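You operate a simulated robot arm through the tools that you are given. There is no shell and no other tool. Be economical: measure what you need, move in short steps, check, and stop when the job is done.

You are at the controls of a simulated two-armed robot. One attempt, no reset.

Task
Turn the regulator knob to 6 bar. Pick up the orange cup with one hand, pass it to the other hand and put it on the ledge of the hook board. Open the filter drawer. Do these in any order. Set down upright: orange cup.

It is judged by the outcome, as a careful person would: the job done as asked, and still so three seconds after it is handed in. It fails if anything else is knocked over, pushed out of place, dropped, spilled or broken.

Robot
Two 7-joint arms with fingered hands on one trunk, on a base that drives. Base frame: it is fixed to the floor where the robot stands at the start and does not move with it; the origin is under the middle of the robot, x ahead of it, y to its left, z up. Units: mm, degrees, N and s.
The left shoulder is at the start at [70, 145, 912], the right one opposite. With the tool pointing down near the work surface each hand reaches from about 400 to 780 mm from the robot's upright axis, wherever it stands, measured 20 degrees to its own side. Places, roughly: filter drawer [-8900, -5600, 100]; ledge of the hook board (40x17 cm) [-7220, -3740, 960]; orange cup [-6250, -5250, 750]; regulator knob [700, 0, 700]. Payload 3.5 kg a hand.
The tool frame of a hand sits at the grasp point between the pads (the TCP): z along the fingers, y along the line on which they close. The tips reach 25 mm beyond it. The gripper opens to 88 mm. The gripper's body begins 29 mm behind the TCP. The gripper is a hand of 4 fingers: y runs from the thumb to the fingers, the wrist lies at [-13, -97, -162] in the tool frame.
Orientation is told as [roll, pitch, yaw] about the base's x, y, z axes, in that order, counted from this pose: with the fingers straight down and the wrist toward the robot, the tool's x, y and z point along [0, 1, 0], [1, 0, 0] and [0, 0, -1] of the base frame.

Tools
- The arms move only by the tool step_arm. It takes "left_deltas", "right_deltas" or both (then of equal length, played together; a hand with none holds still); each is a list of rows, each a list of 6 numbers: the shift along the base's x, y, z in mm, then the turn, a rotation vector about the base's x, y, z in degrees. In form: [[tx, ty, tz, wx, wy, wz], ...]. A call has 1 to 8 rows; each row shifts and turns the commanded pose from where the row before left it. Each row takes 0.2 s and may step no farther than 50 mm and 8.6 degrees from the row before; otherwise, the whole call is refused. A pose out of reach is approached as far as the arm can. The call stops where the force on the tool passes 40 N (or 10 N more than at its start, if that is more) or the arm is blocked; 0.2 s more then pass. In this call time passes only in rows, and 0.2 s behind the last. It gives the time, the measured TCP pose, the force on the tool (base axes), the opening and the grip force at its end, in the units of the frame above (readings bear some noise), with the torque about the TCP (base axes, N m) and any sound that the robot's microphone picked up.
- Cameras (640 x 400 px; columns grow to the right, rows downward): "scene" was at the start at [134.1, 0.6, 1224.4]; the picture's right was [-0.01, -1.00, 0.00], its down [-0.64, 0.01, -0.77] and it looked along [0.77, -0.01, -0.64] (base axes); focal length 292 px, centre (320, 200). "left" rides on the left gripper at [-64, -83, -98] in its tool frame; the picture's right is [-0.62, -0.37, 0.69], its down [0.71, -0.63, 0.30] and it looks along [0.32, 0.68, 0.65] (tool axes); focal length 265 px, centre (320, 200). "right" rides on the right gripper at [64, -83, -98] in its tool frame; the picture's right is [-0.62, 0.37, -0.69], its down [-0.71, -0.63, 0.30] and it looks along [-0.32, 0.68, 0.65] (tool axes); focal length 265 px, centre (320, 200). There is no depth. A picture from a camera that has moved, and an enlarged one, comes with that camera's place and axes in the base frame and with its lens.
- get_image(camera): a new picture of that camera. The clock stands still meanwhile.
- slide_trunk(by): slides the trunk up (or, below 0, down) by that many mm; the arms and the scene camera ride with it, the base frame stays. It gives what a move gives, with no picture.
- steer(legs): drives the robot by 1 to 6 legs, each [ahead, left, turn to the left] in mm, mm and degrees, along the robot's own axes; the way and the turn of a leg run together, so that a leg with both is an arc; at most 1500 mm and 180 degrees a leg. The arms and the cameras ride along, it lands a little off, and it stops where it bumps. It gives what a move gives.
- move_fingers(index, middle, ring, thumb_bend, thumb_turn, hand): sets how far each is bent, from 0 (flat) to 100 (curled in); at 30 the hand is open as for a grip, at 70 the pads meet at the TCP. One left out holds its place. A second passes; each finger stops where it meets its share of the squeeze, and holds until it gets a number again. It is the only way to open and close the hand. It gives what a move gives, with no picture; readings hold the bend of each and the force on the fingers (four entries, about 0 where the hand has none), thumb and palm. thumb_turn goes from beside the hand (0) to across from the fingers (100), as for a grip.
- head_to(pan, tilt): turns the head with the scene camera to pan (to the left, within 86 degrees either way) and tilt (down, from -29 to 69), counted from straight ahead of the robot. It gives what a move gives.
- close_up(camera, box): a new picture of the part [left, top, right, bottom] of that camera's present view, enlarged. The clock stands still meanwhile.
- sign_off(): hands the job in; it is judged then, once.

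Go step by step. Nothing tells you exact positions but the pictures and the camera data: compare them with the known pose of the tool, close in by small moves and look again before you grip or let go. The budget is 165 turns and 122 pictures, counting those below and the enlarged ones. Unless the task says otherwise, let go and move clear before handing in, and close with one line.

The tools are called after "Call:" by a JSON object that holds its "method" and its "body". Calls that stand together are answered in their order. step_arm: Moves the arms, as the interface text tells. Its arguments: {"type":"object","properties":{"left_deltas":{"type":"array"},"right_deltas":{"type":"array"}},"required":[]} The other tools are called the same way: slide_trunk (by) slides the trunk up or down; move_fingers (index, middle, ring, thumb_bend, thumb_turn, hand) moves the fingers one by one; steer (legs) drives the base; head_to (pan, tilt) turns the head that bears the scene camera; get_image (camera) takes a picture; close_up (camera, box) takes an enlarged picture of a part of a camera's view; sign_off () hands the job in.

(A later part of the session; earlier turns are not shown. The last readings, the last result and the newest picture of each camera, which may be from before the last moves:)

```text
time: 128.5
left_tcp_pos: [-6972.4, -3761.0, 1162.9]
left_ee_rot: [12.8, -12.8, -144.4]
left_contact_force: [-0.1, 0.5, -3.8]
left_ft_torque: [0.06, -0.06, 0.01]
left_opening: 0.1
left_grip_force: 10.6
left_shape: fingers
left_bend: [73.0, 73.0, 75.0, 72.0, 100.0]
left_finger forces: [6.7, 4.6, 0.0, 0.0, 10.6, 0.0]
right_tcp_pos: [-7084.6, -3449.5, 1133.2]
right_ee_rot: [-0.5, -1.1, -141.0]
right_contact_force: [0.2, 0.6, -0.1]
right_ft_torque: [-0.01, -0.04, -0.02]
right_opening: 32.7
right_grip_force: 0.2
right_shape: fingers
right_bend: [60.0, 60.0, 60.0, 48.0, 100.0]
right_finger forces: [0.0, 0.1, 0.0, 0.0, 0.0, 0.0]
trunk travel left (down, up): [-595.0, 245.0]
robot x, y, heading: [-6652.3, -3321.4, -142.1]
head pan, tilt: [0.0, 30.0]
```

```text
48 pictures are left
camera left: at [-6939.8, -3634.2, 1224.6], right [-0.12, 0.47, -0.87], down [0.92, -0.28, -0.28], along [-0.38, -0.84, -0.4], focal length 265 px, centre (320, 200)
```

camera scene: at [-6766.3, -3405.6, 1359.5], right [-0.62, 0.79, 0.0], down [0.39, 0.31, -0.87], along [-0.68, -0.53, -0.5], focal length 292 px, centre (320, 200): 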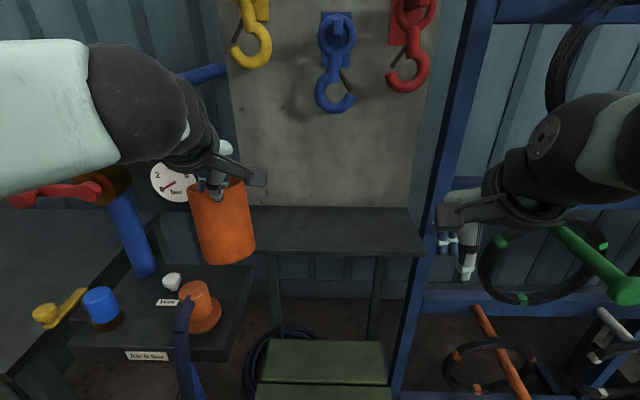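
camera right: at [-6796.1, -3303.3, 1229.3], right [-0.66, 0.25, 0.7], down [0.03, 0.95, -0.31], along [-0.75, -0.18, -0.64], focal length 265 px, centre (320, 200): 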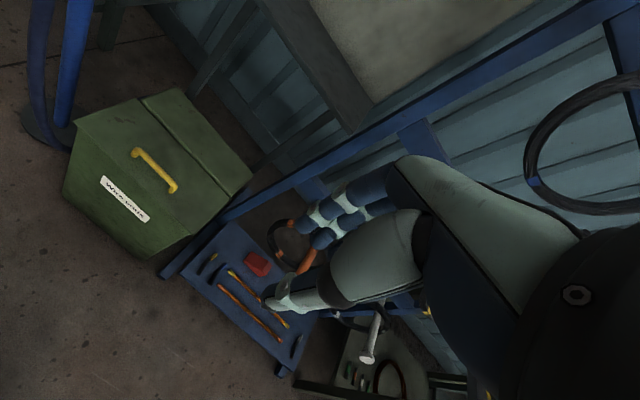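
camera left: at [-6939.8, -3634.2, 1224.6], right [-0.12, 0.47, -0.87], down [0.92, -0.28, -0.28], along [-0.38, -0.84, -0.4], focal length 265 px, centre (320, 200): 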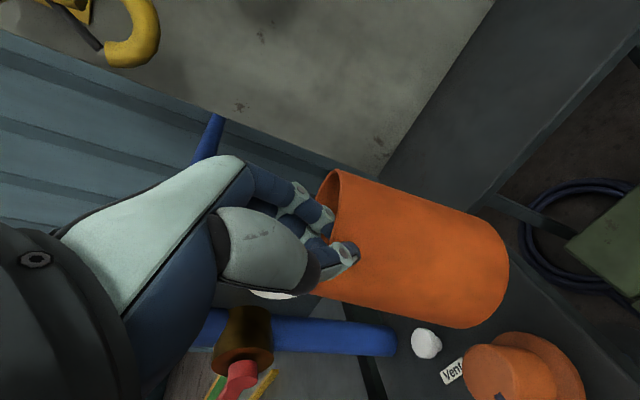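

The cup now looks upright. I'll shift right 73 mm and forward 128 mm to bring it over the left-middle of the ledge, still about 90 mm above it.

Call:
{"method": "step_arm", "body": {"left_deltas": [[-22.5, 28.7, 0, 0, 0, 0], [-22.5, 28.7, 0, 0, 0, 0], [-33.6, -26.3, 0, 0, 0, 0], [-33.6, -26.3, 0, 0, 0, 0], [-33.6, -26.3, 0, 0, 0, 0]]}}

Call:
{"method": "get_image", "body": {"camera": "scene"}}

Call:
{"method": "get_image", "body": {"camera": "left"}}

```text
time: 129.7
left_tcp_pos: [-7120.0, -3784.9, 1162.5]
left_ee_rot: [12.9, -12.7, -144.4]
left_contact_force: [-1.3, -0.4, -2.8]
left_ft_torque: [0.05, -0.01, -0.03]
left_opening: 0.0
left_grip_force: 9.6
left_shape: fingers
left_bend: [73.0, 73.0, 75.0, 72.0, 100.0]
left_finger forces: [5.7, 4.2, 0.0, 0.0, 9.1, 0.1]
right_tcp_pos: [-7086.3, -3448.3, 1131.1]
right_ee_rot: [-0.5, -0.8, -141.0]
right_contact_force: [0.0, 0.4, -0.9]
right_ft_torque: [0.0, -0.03, 0.0]
right_opening: 32.6
right_grip_force: 0.0
right_shape: fingers
right_bend: [60.0, 60.0, 60.0, 48.0, 100.0]
right_finger forces: [0.0, 0.1, 0.0, 0.1, 0.0, 0.0]
trunk travel left (down, up): [-595.0, 245.0]
robot x, y, heading: [-6652.9, -3321.4, -142.2]
head pan, tilt: [0.0, 30.0]
```

```text
47 pictures are left
camera scene: at [-6768.5, -3406.1, 1359.2], right [-0.62, 0.79, 0.0], down [0.4, 0.31, -0.86], along [-0.68, -0.53, -0.5], focal length 292 px, centre (320, 200)
```

scene: 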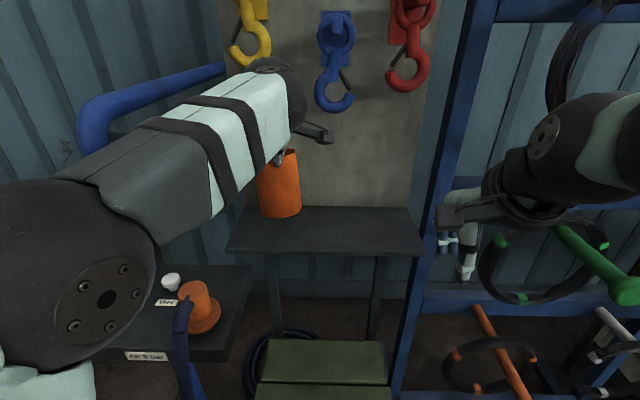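

```text
46 pictures are left
camera left: at [-7088.6, -3657.7, 1223.8], right [-0.11, 0.47, -0.87], down [0.92, -0.28, -0.27], along [-0.38, -0.84, -0.4], focal length 265 px, centre (320, 200)
```

left: 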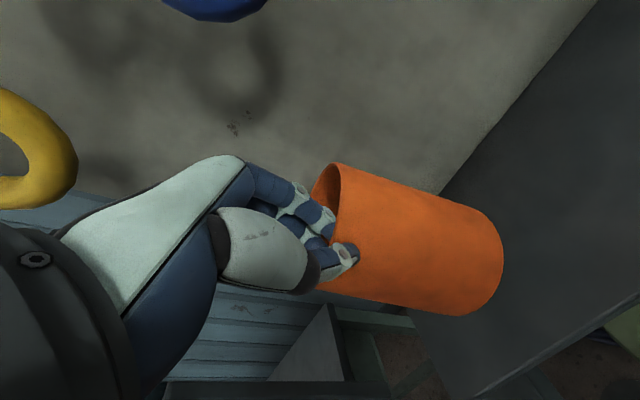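

The cup is upright over the ledge but close to its front edge. I'll go 25 mm further in, lower it most of the way and check.

Call:
{"method": "step_arm", "body": {"left_deltas": [[-10, -8, -10, 0, 0, 0], [-10, -7.5, -15, 0, 0, 0], [0, 0, -20, 0, 0, 0], [0, 0, -15, 0, 0, 0]]}}

Call:
{"method": "get_image", "body": {"camera": "scene"}}

Call:
{"method": "get_image", "body": {"camera": "left"}}

```text
time: 130.7
left_tcp_pos: [-7136.6, -3797.6, 1105.0]
left_ee_rot: [12.8, -13.0, -144.5]
left_contact_force: [0.9, 0.3, -1.3]
left_ft_torque: [0.03, -0.04, 0.03]
left_opening: 0.0
left_grip_force: 9.3
left_shape: fingers
left_bend: [74.0, 74.0, 75.0, 72.0, 100.0]
left_finger forces: [5.3, 3.3, 0.0, 0.1, 9.6, 0.0]
right_tcp_pos: [-7084.3, -3448.9, 1132.8]
right_ee_rot: [-0.5, -1.2, -141.0]
right_contact_force: [-0.8, -0.6, 1.2]
right_ft_torque: [0.02, 0.03, -0.03]
right_opening: 32.6
right_grip_force: 0.1
right_shape: fingers
right_bend: [60.0, 60.0, 60.0, 48.0, 100.0]
right_finger forces: [0.0, 0.1, 0.0, 0.1, 0.0, 0.0]
trunk travel left (down, up): [-595.0, 245.0]
robot x, y, heading: [-6652.9, -3321.3, -141.8]
head pan, tilt: [0.0, 30.0]
```

```text
45 pictures are left
camera scene: at [-6766.2, -3405.1, 1359.6], right [-0.62, 0.79, 0.0], down [0.39, 0.31, -0.87], along [-0.68, -0.53, -0.5], focal length 292 px, centre (320, 200)
```

scene: 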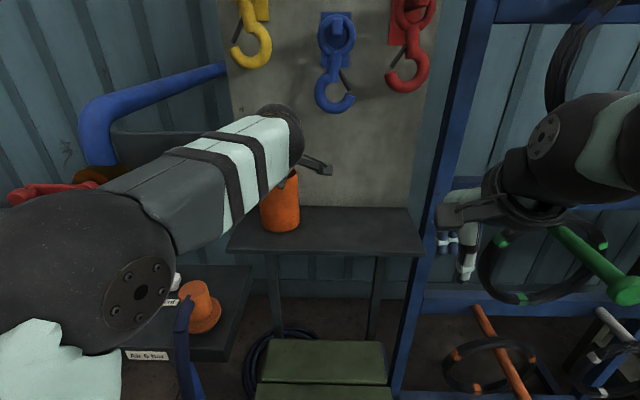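

```text
44 pictures are left
camera left: at [-7104.8, -3671.0, 1166.3], right [-0.12, 0.47, -0.87], down [0.92, -0.28, -0.28], along [-0.38, -0.84, -0.4], focal length 265 px, centre (320, 200)
```

left: 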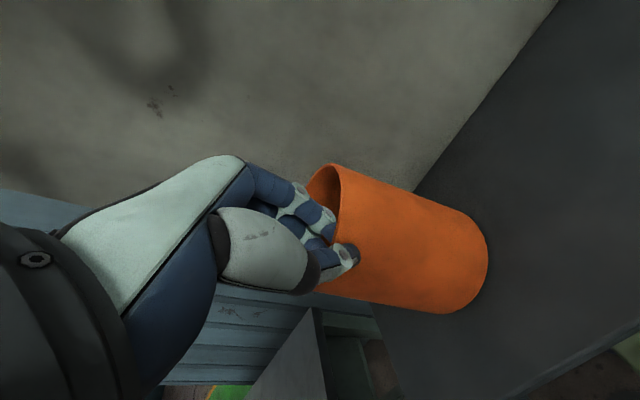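

The base seems about to touch the ledge, and the cup sits well within its depth and width. I'll zoom in to check, then lower in tiny steps.

Call:
{"method": "step_arm", "body": {"left_deltas": [[0, 0, -4, 0, 0, 0], [0, 0, 0, 0, 0, 0]]}}

Call:
{"method": "close_up", "body": {"camera": "scene", "box": [220, 150, 360, 270]}}

Call:
{"method": "close_up", "body": {"camera": "left", "box": [290, 150, 530, 350]}}

```text
time: 131.3
left_tcp_pos: [-7136.1, -3798.8, 1100.3]
left_ee_rot: [12.7, -13.0, -144.4]
left_contact_force: [0.3, 0.9, -0.7]
left_ft_torque: [0.09, -0.09, 0.01]
left_opening: 0.0
left_grip_force: 8.8
left_shape: fingers
left_bend: [74.0, 74.0, 75.0, 72.0, 100.0]
left_finger forces: [5.3, 3.3, 0.1, 0.0, 9.1, 0.1]
right_tcp_pos: [-7084.5, -3448.2, 1132.4]
right_ee_rot: [-0.5, -1.0, -141.0]
right_contact_force: [-0.3, -0.2, 0.1]
right_ft_torque: [0.01, 0.02, 0.03]
right_opening: 32.6
right_grip_force: 0.0
right_shape: fingers
right_bend: [60.0, 60.0, 60.0, 48.0, 100.0]
right_finger forces: [0.1, 0.0, 0.1, 0.1, 0.0, 0.0]
trunk travel left (down, up): [-595.0, 245.0]
robot x, y, heading: [-6656.0, -3322.4, -141.9]
head pan, tilt: [0.0, 30.0]
```

```text
3.33 times, centred on (290, 210) of scene
camera zoom: at [-6765.7, -3404.7, 1359.6], right [-0.62, 0.79, 0.0], down [0.39, 0.31, -0.87], along [-0.68, -0.53, -0.5], focal length 973 px, centre (420, 167)
```

zoom: 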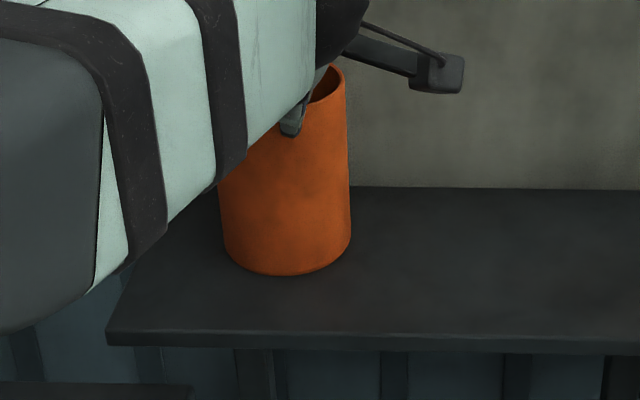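

```text
2.00 times, centred on (410, 250) of left
camera zoom: at [-7104.3, -3670.8, 1162.2], right [-0.12, 0.47, -0.87], down [0.92, -0.28, -0.28], along [-0.38, -0.84, -0.4], focal length 531 px, centre (140, 100)
```

zoom: 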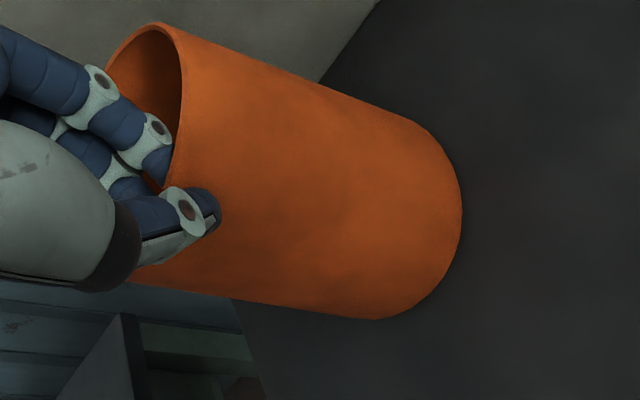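

It looks in contact or nearly so. I'll lower a few more mm to confirm by force.

Call:
{"method": "step_arm", "body": {"left_deltas": [[0, 0, -3, 0, 0, 0], [0, 0, -3, 0, 0, 0]]}}

Call:
{"method": "close_up", "body": {"camera": "left", "box": [290, 150, 530, 350]}}

```text
time: 131.9
left_tcp_pos: [-7135.7, -3796.4, 1099.0]
left_ee_rot: [12.9, -13.6, -144.4]
left_contact_force: [-1.0, -0.2, 14.0]
left_ft_torque: [-0.07, -0.08, -0.01]
left_opening: 0.1
left_grip_force: 13.1
left_shape: fingers
left_bend: [74.0, 74.0, 76.0, 72.0, 100.0]
left_finger forces: [6.9, 4.7, 4.0, 0.1, 11.0, 0.0]
right_tcp_pos: [-7081.6, -3447.4, 1134.2]
right_ee_rot: [-0.4, -1.2, -141.0]
right_contact_force: [-0.5, 0.0, 1.0]
right_ft_torque: [0.03, -0.03, 0.04]
right_opening: 32.6
right_grip_force: 0.1
right_shape: fingers
right_bend: [60.0, 60.0, 60.0, 48.0, 100.0]
right_finger forces: [0.1, 0.1, 0.0, 0.0, 0.1, 0.1]
trunk travel left (down, up): [-595.0, 245.0]
robot x, y, heading: [-6653.7, -3321.9, -142.1]
head pan, tilt: [0.0, 30.0]
```

```text
2.00 times, centred on (410, 250) of left
camera zoom: at [-7102.5, -3669.3, 1159.4], right [-0.13, 0.46, -0.88], down [0.92, -0.28, -0.28], along [-0.38, -0.84, -0.39], focal length 531 px, centre (140, 100)
```

zoom: 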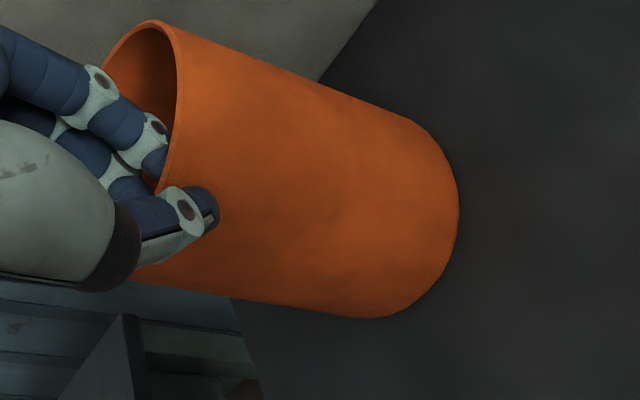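

Firm contact at 14 N. I'll ease up 3 mm and open the fingers.

Call:
{"method": "step_arm", "body": {"left_deltas": [[0, 0, 3, 0, 0, 0]]}}

Call:
{"method": "move_fingers", "body": {"hand": "left", "index": 63, "middle": 63, "ring": 63, "thumb_bend": 55}}

Call:
{"method": "get_image", "body": {"camera": "left"}}

Call:
{"method": "close_up", "body": {"camera": "scene", "box": [220, 150, 360, 270]}}

```text
time: 132.3
left_tcp_pos: [-7136.4, -3795.3, 1099.2]
left_ee_rot: [12.9, -13.2, -144.3]
left_contact_force: [-0.4, -1.2, 11.7]
left_ft_torque: [-0.05, -0.02, 0.01]
left_opening: 0.0
left_grip_force: 12.9
left_shape: fingers
left_bend: [74.0, 74.0, 76.0, 72.0, 100.0]
left_finger forces: [7.0, 4.9, 3.0, 0.0, 11.0, 0.1]
right_tcp_pos: [-7082.2, -3447.8, 1133.8]
right_ee_rot: [-0.6, -1.2, -141.0]
right_contact_force: [-1.0, -0.3, 0.1]
right_ft_torque: [0.0, 0.02, 0.01]
right_opening: 32.8
right_grip_force: 0.0
right_shape: fingers
right_bend: [60.0, 60.0, 60.0, 48.0, 100.0]
right_finger forces: [0.1, 0.1, 0.0, 0.1, 0.0, 0.0]
trunk travel left (down, up): [-595.0, 245.0]
robot x, y, heading: [-6654.2, -3322.9, -141.8]
head pan, tilt: [0.0, 30.0]
```

```text
time: 133.3
left_tcp_pos: [-7134.6, -3796.2, 1098.7]
left_ee_rot: [12.8, -13.2, -144.5]
left_contact_force: [5.0, 2.4, 10.5]
left_ft_torque: [-0.16, -0.14, 0.12]
left_opening: 21.2
left_grip_force: 6.1
left_shape: fingers
left_bend: [63.0, 63.0, 76.0, 55.0, 100.0]
left_finger forces: [0.0, 0.0, 12.5, 0.0, 0.0, 0.0]
right_tcp_pos: [-7081.3, -3447.4, 1133.9]
right_ee_rot: [-0.5, -1.2, -141.1]
right_contact_force: [0.5, 0.3, -0.2]
right_ft_torque: [0.0, -0.02, 0.03]
right_opening: 32.6
right_grip_force: 0.1
right_shape: fingers
right_bend: [60.0, 60.0, 60.0, 48.0, 100.0]
right_finger forces: [0.1, 0.0, 0.1, 0.0, 0.0, 0.0]
trunk travel left (down, up): [-595.0, 245.0]
robot x, y, heading: [-6652.3, -3318.3, -142.1]
head pan, tilt: [0.0, 30.0]
```

```text
40 pictures are left
camera left: at [-7102.1, -3668.7, 1160.1], right [-0.12, 0.47, -0.88], down [0.92, -0.28, -0.28], along [-0.38, -0.84, -0.4], focal length 265 px, centre (320, 200)
```

left: 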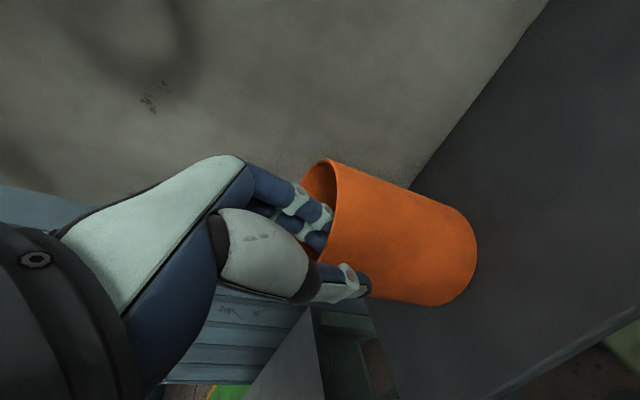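

```text
3.33 times, centred on (290, 210) of scene
camera zoom: at [-6762.5, -3402.2, 1360.1], right [-0.62, 0.79, 0.0], down [0.39, 0.31, -0.87], along [-0.68, -0.53, -0.5], focal length 973 px, centre (420, 167)
```

zoom: 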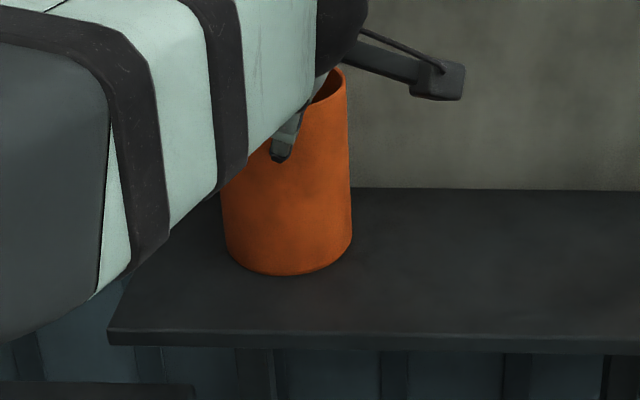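

The ring finger is pressing against the rim rather than inside it. I'll curl it back slightly and lift the hand gently.

Call:
{"method": "move_fingers", "body": {"hand": "left", "ring": 76}}

Call:
{"method": "step_arm", "body": {"left_deltas": [[0, 0, 4, 0, 0, 0], [0, 0, 6, 0, 0, 0]]}}

Call:
{"method": "get_image", "body": {"camera": "left"}}

```text
time: 134.3
left_tcp_pos: [-7137.1, -3797.2, 1096.8]
left_ee_rot: [12.8, -13.0, -144.6]
left_contact_force: [1.6, 0.6, -0.1]
left_ft_torque: [0.04, -0.03, 0.02]
left_opening: 21.4
left_grip_force: 0.7
left_shape: fingers
left_bend: [63.0, 63.0, 76.0, 55.0, 100.0]
left_finger forces: [0.0, 0.0, 0.9, 0.0, 0.0, 0.1]
right_tcp_pos: [-7083.5, -3449.5, 1133.2]
right_ee_rot: [-0.5, -1.1, -140.9]
right_contact_force: [0.2, 0.1, -0.5]
right_ft_torque: [0.0, 0.0, 0.01]
right_opening: 32.5
right_grip_force: 0.0
right_shape: fingers
right_bend: [60.0, 60.0, 60.0, 48.0, 100.0]
right_finger forces: [0.0, 0.0, 0.1, 0.0, 0.0, 0.1]
trunk travel left (down, up): [-595.0, 245.0]
robot x, y, heading: [-6653.7, -3322.6, -142.1]
head pan, tilt: [0.0, 30.0]
```

```text
time: 134.9
left_tcp_pos: [-7136.9, -3798.2, 1106.4]
left_ee_rot: [12.8, -13.0, -144.5]
left_contact_force: [-0.1, 0.3, 0.7]
left_ft_torque: [-0.01, -0.01, 0.01]
left_opening: 21.4
left_grip_force: 0.0
left_shape: fingers
left_bend: [63.0, 63.0, 76.0, 55.0, 100.0]
left_finger forces: [0.0, 0.1, 0.0, 0.0, 0.0, 0.1]
right_tcp_pos: [-7085.0, -3448.6, 1132.8]
right_ee_rot: [-0.4, -1.1, -141.0]
right_contact_force: [0.0, -0.2, 0.3]
right_ft_torque: [0.0, -0.04, -0.05]
right_opening: 32.2
right_grip_force: 0.0
right_shape: fingers
right_bend: [60.0, 60.0, 60.0, 48.0, 100.0]
right_finger forces: [0.0, 0.0, 0.0, 0.0, 0.0, 0.0]
trunk travel left (down, up): [-595.0, 245.0]
robot x, y, heading: [-6652.2, -3321.3, -142.0]
head pan, tilt: [0.0, 30.0]
```

```text
38 pictures are left
camera left: at [-7104.4, -3670.3, 1167.6], right [-0.12, 0.47, -0.87], down [0.92, -0.28, -0.28], along [-0.38, -0.84, -0.4], focal length 265 px, centre (320, 200)
```

left: 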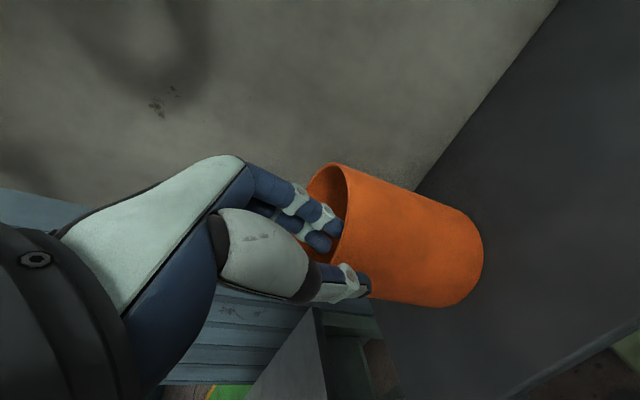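

The hand is free of the cup. Lifting straight out and then retracting.

Call:
{"method": "step_arm", "body": {"left_deltas": [[0, 0, 15, 0, 0, 0], [0, 0, 20, 0, 0, 0], [0, 0, 20, 0, 0, 0]]}}

Call:
{"method": "get_image", "body": {"camera": "left"}}

```text
time: 135.7
left_tcp_pos: [-7137.6, -3796.4, 1162.2]
left_ee_rot: [12.7, -12.9, -144.6]
left_contact_force: [-0.3, -0.5, 0.4]
left_ft_torque: [0.0, 0.01, -0.01]
left_opening: 21.4
left_grip_force: 0.1
left_shape: fingers
left_bend: [63.0, 63.0, 76.0, 55.0, 100.0]
left_finger forces: [0.0, 0.0, 0.0, 0.0, 0.0, 0.0]
right_tcp_pos: [-7084.5, -3449.5, 1132.7]
right_ee_rot: [-0.5, -1.1, -141.0]
right_contact_force: [0.0, 0.0, -0.6]
right_ft_torque: [0.02, 0.02, 0.03]
right_opening: 32.7
right_grip_force: 0.1
right_shape: fingers
right_bend: [60.0, 60.0, 60.0, 48.0, 100.0]
right_finger forces: [0.0, 0.0, 0.0, 0.0, 0.0, 0.0]
trunk travel left (down, up): [-595.0, 245.0]
robot x, y, heading: [-6652.1, -3322.3, -141.9]
head pan, tilt: [0.0, 30.0]
```

```text
37 pictures are left
camera left: at [-7105.0, -3670.2, 1223.5], right [-0.12, 0.47, -0.87], down [0.92, -0.28, -0.28], along [-0.38, -0.84, -0.4], focal length 265 px, centre (320, 200)
```

left: 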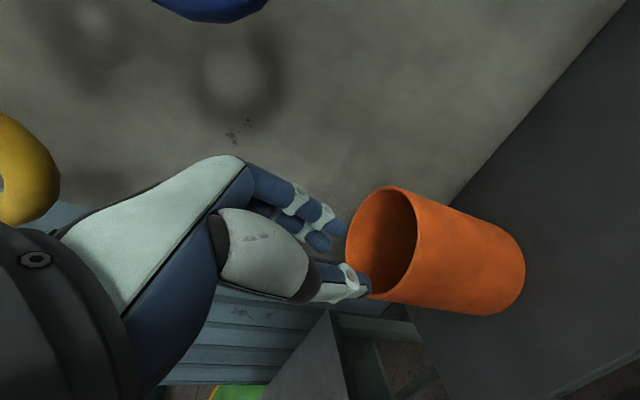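

The fingers are clear above the rim. A bit more lift, then I'll drive straight back.

Call:
{"method": "step_arm", "body": {"left_deltas": [[0, 0, 20, 0, 0, 0]]}}

Call:
{"method": "steer", "body": {"legs": [[-330, 0, 0]]}}

Call:
{"method": "get_image", "body": {"camera": "scene"}}

```text
time: 136.1
left_tcp_pos: [-7136.3, -3796.4, 1180.4]
left_ee_rot: [12.7, -13.0, -144.4]
left_contact_force: [0.0, 0.4, 0.7]
left_ft_torque: [-0.04, 0.0, 0.0]
left_opening: 21.5
left_grip_force: 0.1
left_shape: fingers
left_bend: [63.0, 63.0, 76.0, 55.0, 100.0]
left_finger forces: [0.0, 0.1, 0.0, 0.0, 0.0, 0.0]
right_tcp_pos: [-7083.7, -3448.3, 1133.3]
right_ee_rot: [-0.4, -1.1, -141.0]
right_contact_force: [-1.0, 0.6, -0.5]
right_ft_torque: [-0.06, 0.0, -0.04]
right_opening: 32.7
right_grip_force: 0.0
right_shape: fingers
right_bend: [60.0, 60.0, 60.0, 48.0, 100.0]
right_finger forces: [0.0, 0.0, 0.0, 0.0, 0.1, 0.0]
trunk travel left (down, up): [-595.0, 245.0]
robot x, y, heading: [-6652.3, -3319.1, -142.2]
head pan, tilt: [0.0, 30.0]
```

```text
time: 138.3
left_tcp_pos: [-6875.4, -3591.6, 1181.2]
left_ee_rot: [12.7, -12.9, -144.5]
left_contact_force: [-0.6, -0.2, 0.6]
left_ft_torque: [-0.04, 0.01, 0.0]
left_opening: 21.5
left_grip_force: 0.0
left_shape: fingers
left_bend: [63.0, 63.0, 76.0, 55.0, 100.0]
left_finger forces: [0.0, 0.0, 0.0, 0.1, 0.0, 0.0]
right_tcp_pos: [-6821.4, -3243.9, 1132.3]
right_ee_rot: [-0.5, -1.1, -141.0]
right_contact_force: [0.6, -0.7, 0.5]
right_ft_torque: [-0.01, 0.03, -0.01]
right_opening: 32.8
right_grip_force: 0.0
right_shape: fingers
right_bend: [60.0, 60.0, 60.0, 48.0, 100.0]
right_finger forces: [0.1, 0.1, 0.0, 0.0, 0.0, 0.0]
trunk travel left (down, up): [-595.0, 245.0]
robot x, y, heading: [-6385.5, -3115.6, -141.9]
head pan, tilt: [0.0, 30.0]
```

```text
36 pictures are left
camera scene: at [-6503.4, -3199.8, 1359.5], right [-0.62, 0.79, 0.0], down [0.39, 0.31, -0.87], along [-0.68, -0.53, -0.5], focal length 292 px, centre (320, 200)
```

scene: 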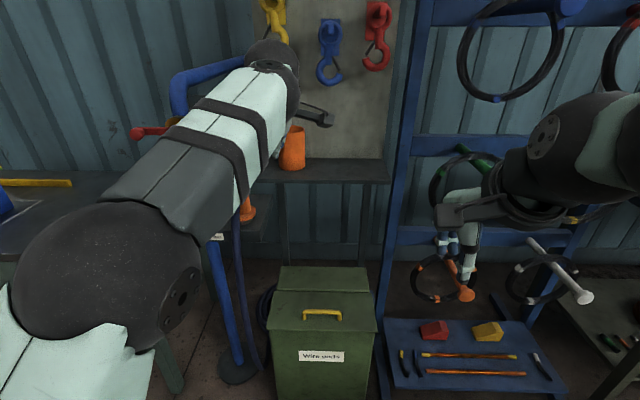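

The cup stands upright on the ledge. The filter drawer lies behind this wall, across the green walkway, so I'll straighten the left hand and go back left to look at the opening by the drum.

Call:
{"method": "step_arm", "body": {"left_deltas": [[0, 0, 0, 6, -0.8, 0], [0, 0, 0, 6, -0.8, 0], [15, 12, 0, 6, -0.8, 0], [15, 12, 0, 0, 0, 0]]}}

Call:
{"method": "steer", "body": {"legs": [[-20, 1400, 0], [0, 700, 0]]}}

Call:
{"method": "head_to", "body": {"pan": 5, "tilt": 25}}

Call:
{"method": "get_image", "body": {"camera": "scene"}}

```text
time: 139.3
left_tcp_pos: [-6840.8, -3565.3, 1179.5]
left_ee_rot: [-0.4, -0.4, -143.1]
left_contact_force: [-0.4, -0.3, 0.5]
left_ft_torque: [0.01, 0.01, 0.05]
left_opening: 21.5
left_grip_force: 0.1
left_shape: fingers
left_bend: [63.0, 63.0, 76.0, 55.0, 100.0]
left_finger forces: [0.0, 0.0, 0.0, 0.1, 0.0, 0.1]
left hand out of reach, approached as far as the arm can: row 2
right_tcp_pos: [-6821.0, -3241.7, 1134.3]
right_ee_rot: [-0.5, -1.1, -140.9]
right_contact_force: [0.5, -0.5, 0.2]
right_ft_torque: [0.04, 0.01, 0.01]
right_opening: 32.5
right_grip_force: 0.0
right_shape: fingers
right_bend: [60.0, 60.0, 60.0, 48.0, 100.0]
right_finger forces: [0.1, 0.0, 0.0, 0.0, 0.1, 0.0]
trunk travel left (down, up): [-595.0, 245.0]
robot x, y, heading: [-6388.7, -3113.3, -142.0]
head pan, tilt: [0.0, 30.0]
```

```text
time: 149.7
left_tcp_pos: [-5557.0, -5211.7, 1178.9]
left_ee_rot: [-0.4, -0.3, -143.7]
left_contact_force: [-0.3, -0.5, -0.2]
left_ft_torque: [-0.01, 0.03, 0.0]
left_opening: 21.2
left_grip_force: 0.0
left_shape: fingers
left_bend: [63.0, 63.0, 76.0, 55.0, 100.0]
left_finger forces: [0.0, 0.1, 0.0, 0.0, 0.1, 0.0]
right_tcp_pos: [-5532.7, -4889.5, 1132.5]
right_ee_rot: [-0.6, -1.1, -141.6]
right_contact_force: [-0.5, -0.2, 0.1]
right_ft_torque: [0.01, -0.02, 0.0]
right_opening: 32.8
right_grip_force: 0.0
right_shape: fingers
right_bend: [60.0, 60.0, 60.0, 48.0, 100.0]
right_finger forces: [0.0, 0.1, 0.0, 0.0, 0.0, 0.0]
trunk travel left (down, up): [-595.0, 245.0]
robot x, y, heading: [-5102.1, -4766.1, -142.7]
head pan, tilt: [0.0, 30.0]
```

```text
time: 150.3
left_tcp_pos: [-5556.0, -5212.0, 1179.6]
left_ee_rot: [-0.4, -0.3, -143.7]
left_contact_force: [0.0, -0.6, -0.3]
left_ft_torque: [0.03, 0.0, -0.02]
left_opening: 21.4
left_grip_force: 0.1
left_shape: fingers
left_bend: [63.0, 63.0, 76.0, 55.0, 100.0]
left_finger forces: [0.0, 0.0, 0.0, 0.0, 0.0, 0.1]
right_tcp_pos: [-5532.5, -4889.3, 1133.3]
right_ee_rot: [-0.5, -1.1, -141.7]
right_contact_force: [0.4, 0.5, -0.4]
right_ft_torque: [0.01, 0.01, -0.01]
right_opening: 32.5
right_grip_force: 0.1
right_shape: fingers
right_bend: [60.0, 60.0, 60.0, 48.0, 100.0]
right_finger forces: [0.0, 0.0, 0.0, 0.0, 0.1, 0.0]
trunk travel left (down, up): [-595.0, 245.0]
robot x, y, heading: [-5099.7, -4764.3, -142.6]
head pan, tilt: [5.0, 25.0]
```

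```text
35 pictures are left
camera scene: at [-5209.8, -4857.0, 1367.5], right [-0.67, 0.74, 0.0], down [0.31, 0.28, -0.91], along [-0.67, -0.61, -0.42], focal length 292 px, centre (320, 200)
```

scene: 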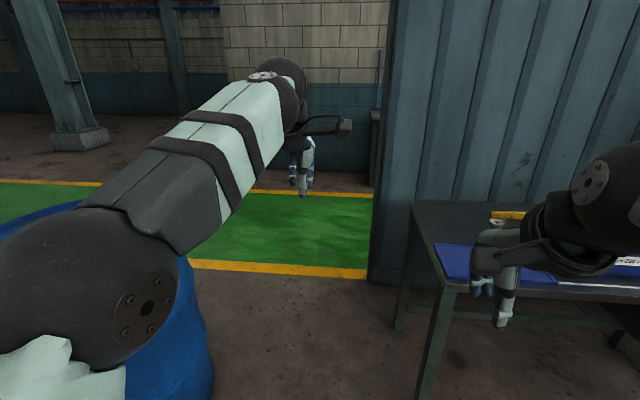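

The gap between the drum and the wall end is about 800 mm, centred near my left. I'll turn left 90° so the arms pass over the low drum, and strafe through with my back to the wall end.

Call:
{"method": "steer", "body": {"legs": [[0, 0, 90], [180, 0, 0]]}}

Call:
{"method": "head_to", "body": {"pan": -55, "tilt": 40}}

Call:
{"method": "get_image", "body": {"camera": "scene"}}

```text
time: 155.7
left_tcp_pos: [-4543.3, -5367.8, 1179.4]
left_ee_rot: [-0.4, -0.3, -53.8]
left_contact_force: [1.0, 0.5, 0.0]
left_ft_torque: [0.01, 0.01, -0.01]
left_opening: 21.0
left_grip_force: 0.1
left_shape: fingers
left_bend: [63.0, 63.0, 76.0, 55.0, 100.0]
left_finger forces: [0.1, 0.0, 0.0, 0.0, 0.1, 0.0]
right_tcp_pos: [-4866.9, -5344.7, 1132.7]
right_ee_rot: [-0.5, -1.1, -51.7]
right_contact_force: [0.6, -0.3, 0.3]
right_ft_torque: [0.0, 0.01, 0.0]
right_opening: 32.9
right_grip_force: 0.0
right_shape: fingers
right_bend: [60.0, 60.0, 60.0, 48.0, 100.0]
right_finger forces: [0.0, 0.0, 0.0, 0.0, 0.0, 0.1]
trunk travel left (down, up): [-595.0, 245.0]
robot x, y, heading: [-4988.2, -4909.3, -52.7]
head pan, tilt: [5.0, 25.0]
```

```text
time: 157.0
left_tcp_pos: [-4543.7, -5370.0, 1178.8]
left_ee_rot: [-0.5, -0.4, -53.7]
left_contact_force: [0.6, -0.2, 0.8]
left_ft_torque: [-0.03, -0.03, 0.01]
left_opening: 21.3
left_grip_force: 0.0
left_shape: fingers
left_bend: [63.0, 63.0, 76.0, 55.0, 100.0]
left_finger forces: [0.1, 0.0, 0.1, 0.0, 0.0, 0.0]
right_tcp_pos: [-4866.0, -5346.2, 1132.5]
right_ee_rot: [-0.5, -1.1, -51.7]
right_contact_force: [-0.3, -0.3, 0.0]
right_ft_torque: [0.01, -0.01, 0.01]
right_opening: 32.8
right_grip_force: 0.1
right_shape: fingers
right_bend: [60.0, 60.0, 60.0, 48.0, 100.0]
right_finger forces: [0.0, 0.0, 0.1, 0.0, 0.1, 0.0]
trunk travel left (down, up): [-595.0, 245.0]
robot x, y, heading: [-4987.4, -4910.8, -52.8]
head pan, tilt: [-55.0, 40.0]
```

```text
34 pictures are left
camera scene: at [-4985.7, -5032.5, 1344.3], right [-0.95, 0.3, 0.0], down [0.2, 0.61, -0.77], along [-0.23, -0.73, -0.64], focal length 292 px, centre (320, 200)
```

scene: 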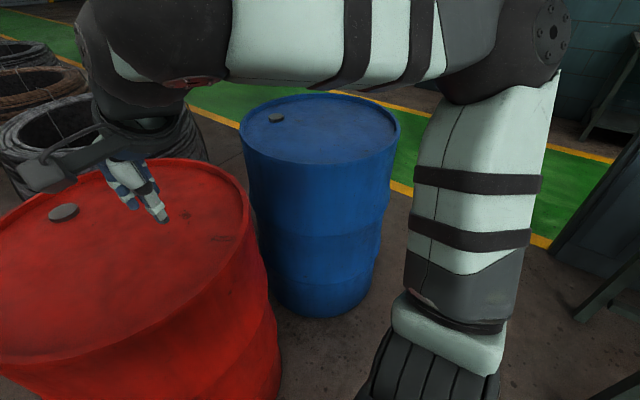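

Clearances at floor level are about 400 mm to each side, and the arms are above the drums. Strafing through.

Call:
{"method": "steer", "body": {"legs": [[10, -1200, 0], [10, -1200, 0]]}}

Call:
{"method": "head_to", "body": {"pan": -80, "tilt": 25}}

Call:
{"method": "get_image", "body": {"camera": "scene"}}

```text
time: 168.8
left_tcp_pos: [-6470.8, -6809.6, 1179.6]
left_ee_rot: [-0.4, -0.5, -54.5]
left_contact_force: [-1.4, -0.3, 0.4]
left_ft_torque: [-0.01, -0.02, 0.02]
left_opening: 21.4
left_grip_force: 0.0
left_shape: fingers
left_bend: [63.0, 63.0, 76.0, 55.0, 100.0]
left_finger forces: [0.0, 0.0, 0.1, 0.0, 0.1, 0.0]
right_tcp_pos: [-6793.4, -6780.8, 1133.6]
right_ee_rot: [-0.6, -1.1, -52.5]
right_contact_force: [0.2, -0.3, 0.1]
right_ft_torque: [-0.04, 0.0, -0.03]
right_opening: 32.7
right_grip_force: 0.1
right_shape: fingers
right_bend: [60.0, 60.0, 60.0, 48.0, 100.0]
right_finger forces: [0.0, 0.0, 0.1, 0.1, 0.0, 0.0]
trunk travel left (down, up): [-595.0, 245.0]
robot x, y, heading: [-6914.8, -6345.0, -53.3]
head pan, tilt: [-55.0, 40.0]
```

```text
time: 169.6
left_tcp_pos: [-6470.8, -6809.1, 1178.0]
left_ee_rot: [-0.4, -0.4, -54.5]
left_contact_force: [0.5, -1.1, -0.8]
left_ft_torque: [0.01, 0.01, 0.0]
left_opening: 21.4
left_grip_force: 0.1
left_shape: fingers
left_bend: [63.0, 63.0, 76.0, 55.0, 100.0]
left_finger forces: [0.1, 0.1, 0.0, 0.0, 0.1, 0.0]
right_tcp_pos: [-6793.3, -6781.9, 1132.8]
right_ee_rot: [-0.5, -1.1, -52.5]
right_contact_force: [0.5, -0.7, 0.5]
right_ft_torque: [0.02, 0.0, -0.02]
right_opening: 32.6
right_grip_force: 0.1
right_shape: fingers
right_bend: [60.0, 60.0, 60.0, 48.0, 100.0]
right_finger forces: [0.0, 0.0, 0.0, 0.1, 0.1, 0.0]
trunk travel left (down, up): [-595.0, 245.0]
robot x, y, heading: [-6909.0, -6347.9, -53.4]
head pan, tilt: [-80.0, 25.0]
```

```text
33 pictures are left
camera scene: at [-6945.2, -6453.5, 1367.6], right [-0.73, 0.69, 0.0], down [0.29, 0.31, -0.91], along [-0.62, -0.66, -0.42], focal length 292 px, centre (320, 200)
```

scene: 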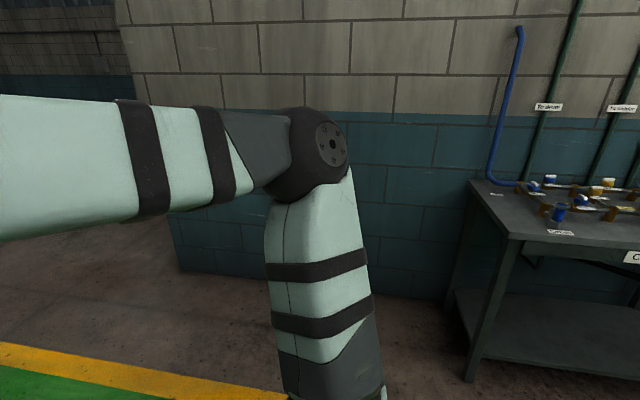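

I'm through, on the walkway. I'll turn to face the far side and strafe right toward the drawer position.

Call:
{"method": "steer", "body": {"legs": [[0, 0, -89], [0, -1200, 0]]}}

Call:
{"method": "head_to", "body": {"pan": -25, "tilt": 35}}

Call:
{"method": "get_image", "body": {"camera": "scene"}}

```text
time: 179.6
left_tcp_pos: [-8093.0, -5804.2, 1179.4]
left_ee_rot: [-0.4, -0.4, -145.0]
left_contact_force: [0.4, 0.4, 0.2]
left_ft_torque: [-0.01, 0.01, -0.01]
left_opening: 21.4
left_grip_force: 0.0
left_shape: fingers
left_bend: [63.0, 63.0, 76.0, 55.0, 100.0]
left_finger forces: [0.0, 0.1, 0.1, 0.1, 0.0, 0.1]
right_tcp_pos: [-8062.3, -5483.5, 1133.0]
right_ee_rot: [-0.5, -1.1, -143.2]
right_contact_force: [0.4, -0.4, 0.3]
right_ft_torque: [0.03, 0.01, 0.0]
right_opening: 32.8
right_grip_force: 0.1
right_shape: fingers
right_bend: [60.0, 60.0, 60.0, 48.0, 100.0]
right_finger forces: [0.0, 0.0, 0.1, 0.1, 0.0, 0.1]
trunk travel left (down, up): [-595.0, 245.0]
robot x, y, heading: [-7627.2, -5368.1, -143.7]
head pan, tilt: [-80.0, 25.0]
```

```text
time: 180.8
left_tcp_pos: [-8092.3, -5804.4, 1179.2]
left_ee_rot: [-0.5, -0.4, -145.1]
left_contact_force: [-0.5, 0.1, 1.0]
left_ft_torque: [0.03, -0.01, 0.02]
left_opening: 21.3
left_grip_force: 0.1
left_shape: fingers
left_bend: [63.0, 63.0, 76.0, 55.0, 100.0]
left_finger forces: [0.0, 0.0, 0.0, 0.1, 0.0, 0.0]
right_tcp_pos: [-8061.6, -5482.8, 1133.5]
right_ee_rot: [-0.6, -1.1, -143.1]
right_contact_force: [0.0, 0.0, 0.6]
right_ft_torque: [0.04, 0.03, 0.0]
right_opening: 32.8
right_grip_force: 0.0
right_shape: fingers
right_bend: [60.0, 60.0, 60.0, 48.0, 100.0]
right_finger forces: [0.0, 0.0, 0.1, 0.1, 0.2, 0.1]
trunk travel left (down, up): [-595.0, 245.0]
robot x, y, heading: [-7627.7, -5369.9, -144.1]
head pan, tilt: [-25.0, 35.0]
```

```text
32 pictures are left
camera scene: at [-7755.1, -5413.6, 1351.8], right [-0.19, 0.98, 0.0], down [0.56, 0.11, -0.82], along [-0.8, -0.15, -0.57], focal length 292 px, centre (320, 200)
```

scene: 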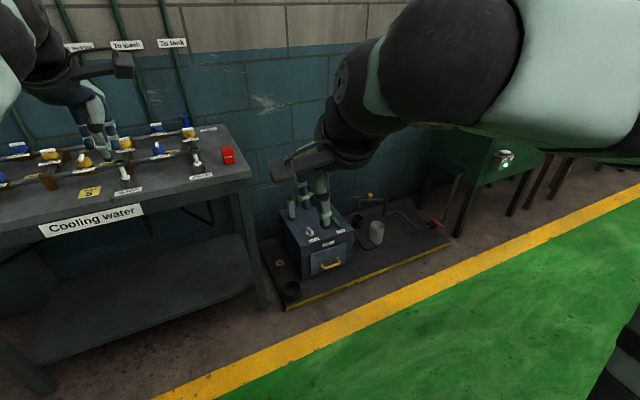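

The filter unit is a small box on a floor platform, with a yellow-handled drawer facing the walkway. The handle is near (-8868, -5565, 130). I'll approach so it is in front of my right hand.

Call:
{"method": "steer", "body": {"legs": [[0, 0, 2], [200, -430, 0]]}}

Call:
{"method": "head_to", "body": {"pan": -5, "tilt": 48}}

Call:
{"method": "get_image", "body": {"camera": "scene"}}

```text
time: 184.1
left_tcp_pos: [-8501.2, -5606.6, 1178.3]
left_ee_rot: [-0.4, -0.4, -142.8]
left_contact_force: [0.5, 1.1, -0.2]
left_ft_torque: [0.02, -0.01, -0.03]
left_opening: 21.1
left_grip_force: 0.1
left_shape: fingers
left_bend: [63.0, 63.0, 76.0, 55.0, 100.0]
left_finger forces: [0.1, 0.0, 0.0, 0.0, 0.1, 0.0]
right_tcp_pos: [-8482.2, -5283.6, 1133.5]
right_ee_rot: [-0.5, -1.1, -141.0]
right_contact_force: [-0.2, -0.8, 0.6]
right_ft_torque: [-0.01, -0.01, -0.03]
right_opening: 32.6
right_grip_force: 0.1
right_shape: fingers
right_bend: [60.0, 60.0, 60.0, 48.0, 100.0]
right_finger forces: [0.0, 0.1, 0.0, 0.0, 0.0, 0.0]
trunk travel left (down, up): [-595.0, 245.0]
robot x, y, heading: [-8052.0, -5157.0, -141.9]
head pan, tilt: [-25.0, 35.0]
```

```text
time: 184.9
left_tcp_pos: [-8501.2, -5606.0, 1178.3]
left_ee_rot: [-0.4, -0.4, -142.9]
left_contact_force: [0.5, 0.3, -0.8]
left_ft_torque: [0.0, 0.02, -0.01]
left_opening: 21.1
left_grip_force: 0.0
left_shape: fingers
left_bend: [63.0, 63.0, 76.0, 55.0, 100.0]
left_finger forces: [0.0, 0.0, 0.1, 0.1, 0.0, 0.0]
right_tcp_pos: [-8483.3, -5283.0, 1133.3]
right_ee_rot: [-0.6, -1.0, -140.8]
right_contact_force: [0.0, -0.9, 0.3]
right_ft_torque: [0.0, -0.02, 0.03]
right_opening: 32.7
right_grip_force: 0.0
right_shape: fingers
right_bend: [60.0, 60.0, 60.0, 48.0, 100.0]
right_finger forces: [0.1, 0.0, 0.0, 0.1, 0.1, 0.0]
trunk travel left (down, up): [-595.0, 245.0]
robot x, y, heading: [-8053.4, -5154.4, -141.8]
head pan, tilt: [-5.0, 48.0]
```

```text
31 pictures are left
camera scene: at [-8159.2, -5226.2, 1332.9], right [-0.55, 0.84, 0.0], down [0.62, 0.41, -0.67], along [-0.56, -0.36, -0.74], focal length 292 px, centre (320, 200)
```

scene: 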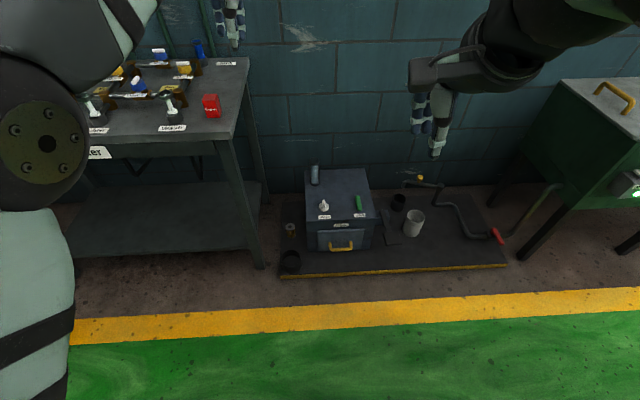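

Call:
{"method": "close_up", "body": {"camera": "scene", "box": [270, 160, 430, 290]}}

```text
3.08 times, centred on (350, 225) of scene
camera zoom: at [-8159.2, -5226.2, 1332.9], right [-0.55, 0.84, 0.0], down [0.62, 0.41, -0.67], along [-0.56, -0.36, -0.74], focal length 898 px, centre (228, 123)
```

zoom: 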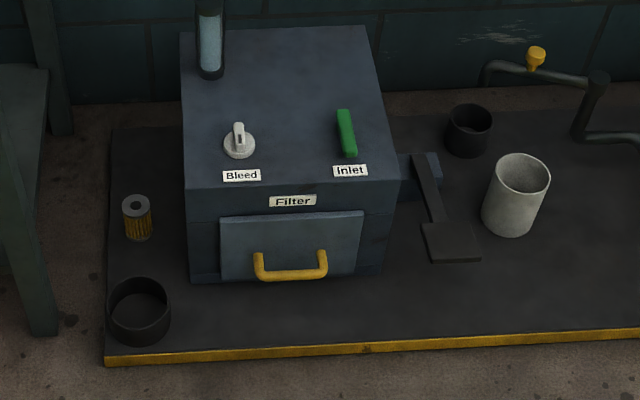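

The drawer is a light-blue panel with a yellow bar handle about 110 mm wide, standing off about 45 mm at roughly (-8868, -5561, 100). I'll lower the trunk and pitch the right hand forward-down at 45° to hook over the bar.

Call:
{"method": "slide_trunk", "body": {"by": -590}}

Call:
{"method": "step_arm", "body": {"right_deltas": [[0, 0, -35, -4.6, 5.9, 0], [0, 0, -35, -4.6, 5.9, 0], [0, 0, -35, -4.6, 5.9, 0], [0, 0, -35, -4.6, 5.9, 0], [0, 0, -35, -4.6, 5.9, 0], [0, 0, -35, -4.6, 5.9, 0], [0, 0, -35, 0, 0, 0], [0, 0, -35, 0, 0, 0]]}}

Call:
{"method": "get_image", "body": {"camera": "scene"}}

Call:
{"method": "get_image", "body": {"camera": "right"}}

```text
refused: -590 is not a number from -400 to 400
```

```text
time: 186.7
left_tcp_pos: [-8503.1, -5604.6, 1178.8]
left_ee_rot: [-0.4, -0.4, -142.8]
left_contact_force: [-0.1, -0.3, 0.0]
left_ft_torque: [-0.02, -0.03, 0.0]
left_opening: 21.3
left_grip_force: 0.0
left_shape: fingers
left_bend: [63.0, 63.0, 76.0, 55.0, 100.0]
left_finger forces: [0.0, 0.1, 0.0, 0.0, 0.0, 0.0]
right_tcp_pos: [-8549.9, -5343.9, 894.4]
right_ee_rot: [0.1, -42.8, -143.2]
right_contact_force: [0.3, 0.2, 0.1]
right_ft_torque: [-0.05, 0.0, 0.07]
right_opening: 32.6
right_grip_force: 0.2
right_shape: fingers
right_bend: [60.0, 60.0, 60.0, 48.0, 100.0]
right_finger forces: [0.0, 0.1, 0.1, 0.1, 0.1, 0.0]
right hand out of reach, approached as far as the arm can: row 3, 4, 5, 6, 7, 8
trunk travel left (down, up): [-595.0, 245.0]
robot x, y, heading: [-8048.4, -5152.1, -142.0]
head pan, tilt: [-5.0, 48.0]
```

```text
29 pictures are left
camera scene: at [-8161.0, -5225.7, 1332.7], right [-0.55, 0.84, 0.0], down [0.62, 0.41, -0.67], along [-0.56, -0.37, -0.74], focal length 292 px, centre (320, 200)
```

scene: 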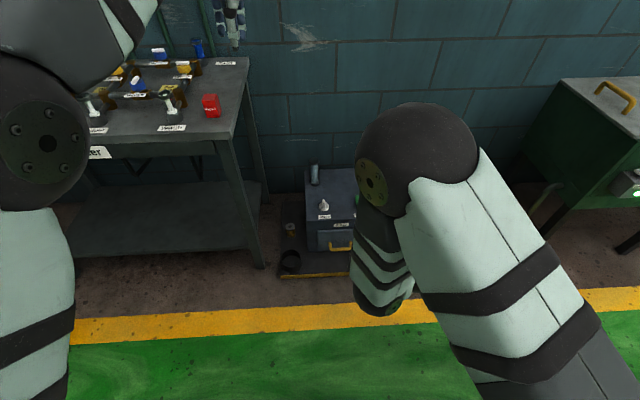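

```text
28 pictures are left
camera right: at [-8409.2, -5318.0, 911.4], right [-0.21, 0.62, 0.76], down [-0.22, 0.73, -0.65], along [-0.95, -0.31, -0.02], focal length 265 px, centre (320, 200)
```

right: 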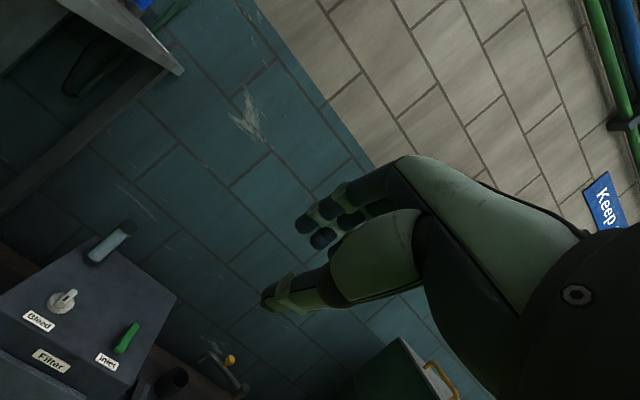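

The trunk move was refused because it is limited to 400 mm at a time. I'll lower it in two moves with the arm as it is now.

Call:
{"method": "slide_trunk", "body": {"by": -300}}

Call:
{"method": "slide_trunk", "body": {"by": -290}}

Call:
{"method": "step_arm", "body": {"right_deltas": [[-20, -16, -30, 0, 0, 0], [-20, -16, -30, 0, 0, 0], [-20, -16, -30, 0, 0, 0]]}}

Call:
{"method": "get_image", "body": {"camera": "right"}}

Call:
{"method": "get_image", "body": {"camera": "scene"}}

```text
time: 189.7
left_tcp_pos: [-8501.4, -5605.0, 879.5]
left_ee_rot: [-0.4, -0.4, -142.9]
left_contact_force: [0.5, -0.5, 0.3]
left_ft_torque: [0.0, 0.01, 0.01]
left_opening: 21.4
left_grip_force: 0.0
left_shape: fingers
left_bend: [63.0, 63.0, 76.0, 55.0, 100.0]
left_finger forces: [0.1, 0.0, 0.0, 0.0, 0.0, 0.0]
right_tcp_pos: [-8550.1, -5343.0, 595.0]
right_ee_rot: [-0.5, -42.6, -142.9]
right_contact_force: [0.2, 0.3, 0.0]
right_ft_torque: [-0.02, -0.02, 0.0]
right_opening: 32.8
right_grip_force: 0.0
right_shape: fingers
right_bend: [60.0, 60.0, 60.0, 48.0, 100.0]
right_finger forces: [0.0, 0.1, 0.0, 0.0, 0.1, 0.1]
trunk travel left (down, up): [-295.0, 545.0]
robot x, y, heading: [-8053.9, -5151.3, -141.8]
head pan, tilt: [-5.0, 48.0]
```

```text
time: 192.6
left_tcp_pos: [-8501.7, -5605.6, 590.1]
left_ee_rot: [-0.3, -0.4, -142.8]
left_contact_force: [0.4, 0.0, -0.3]
left_ft_torque: [0.0, -0.01, 0.01]
left_opening: 21.1
left_grip_force: 0.1
left_shape: fingers
left_bend: [63.0, 63.0, 76.0, 55.0, 100.0]
left_finger forces: [0.0, 0.0, 0.0, 0.0, 0.0, 0.1]
right_tcp_pos: [-8549.4, -5343.0, 305.2]
right_ee_rot: [-0.4, -42.7, -142.9]
right_contact_force: [-0.4, -1.1, 0.0]
right_ft_torque: [0.02, -0.05, 0.0]
right_opening: 32.4
right_grip_force: 0.1
right_shape: fingers
right_bend: [60.0, 60.0, 60.0, 48.0, 100.0]
right_finger forces: [0.1, 0.1, 0.0, 0.0, 0.0, 0.1]
trunk travel left (down, up): [-5.0, 835.0]
robot x, y, heading: [-8051.8, -5154.0, -141.8]
head pan, tilt: [-5.0, 48.0]
```

```text
time: 193.4
left_tcp_pos: [-8502.5, -5606.6, 588.9]
left_ee_rot: [-0.5, -0.3, -142.8]
left_contact_force: [-1.3, 0.2, 0.1]
left_ft_torque: [0.03, -0.01, 0.01]
left_opening: 21.2
left_grip_force: 0.1
left_shape: fingers
left_bend: [63.0, 63.0, 76.0, 55.0, 100.0]
left_finger forces: [0.0, 0.0, 0.0, 0.0, 0.0, 0.1]
right_tcp_pos: [-8604.8, -5395.2, 216.2]
right_ee_rot: [-1.8, -42.8, -140.6]
right_contact_force: [0.5, -0.2, -0.8]
right_ft_torque: [0.03, -0.01, -0.01]
right_opening: 32.5
right_grip_force: 0.0
right_shape: fingers
right_bend: [60.0, 60.0, 60.0, 48.0, 100.0]
right_finger forces: [0.0, 0.1, 0.0, 0.0, 0.0, 0.0]
trunk travel left (down, up): [-5.0, 835.0]
robot x, y, heading: [-8051.8, -5151.9, -141.8]
head pan, tilt: [-5.0, 48.0]
```

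```text
27 pictures are left
camera right: at [-8464.0, -5366.8, 229.6], right [-0.21, 0.6, 0.77], down [-0.25, 0.73, -0.63], along [-0.95, -0.33, -0.01], focal length 265 px, centre (320, 200)
```

right: 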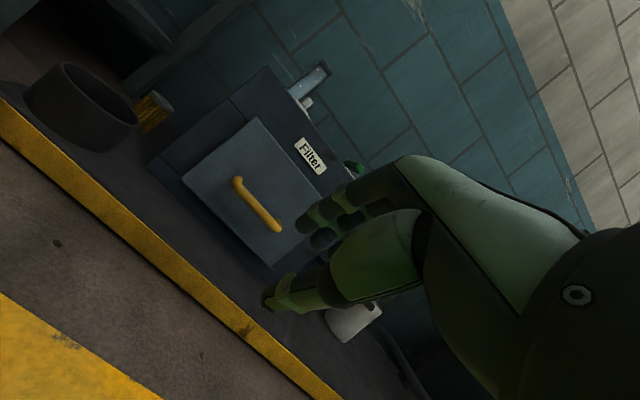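

```text
26 pictures are left
camera scene: at [-8159.1, -5226.2, 742.8], right [-0.55, 0.84, 0.0], down [0.62, 0.41, -0.67], along [-0.56, -0.37, -0.74], focal length 292 px, centre (320, 200)
```

scene: 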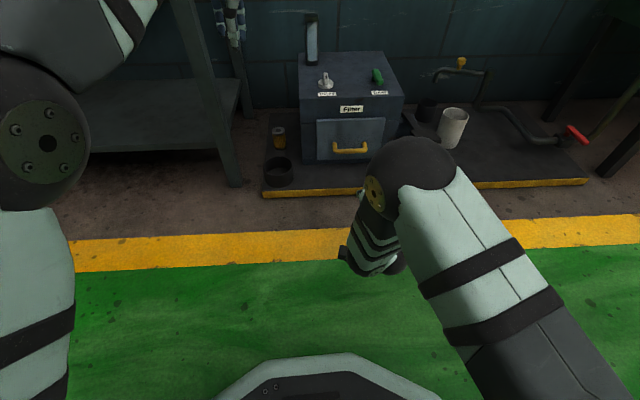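

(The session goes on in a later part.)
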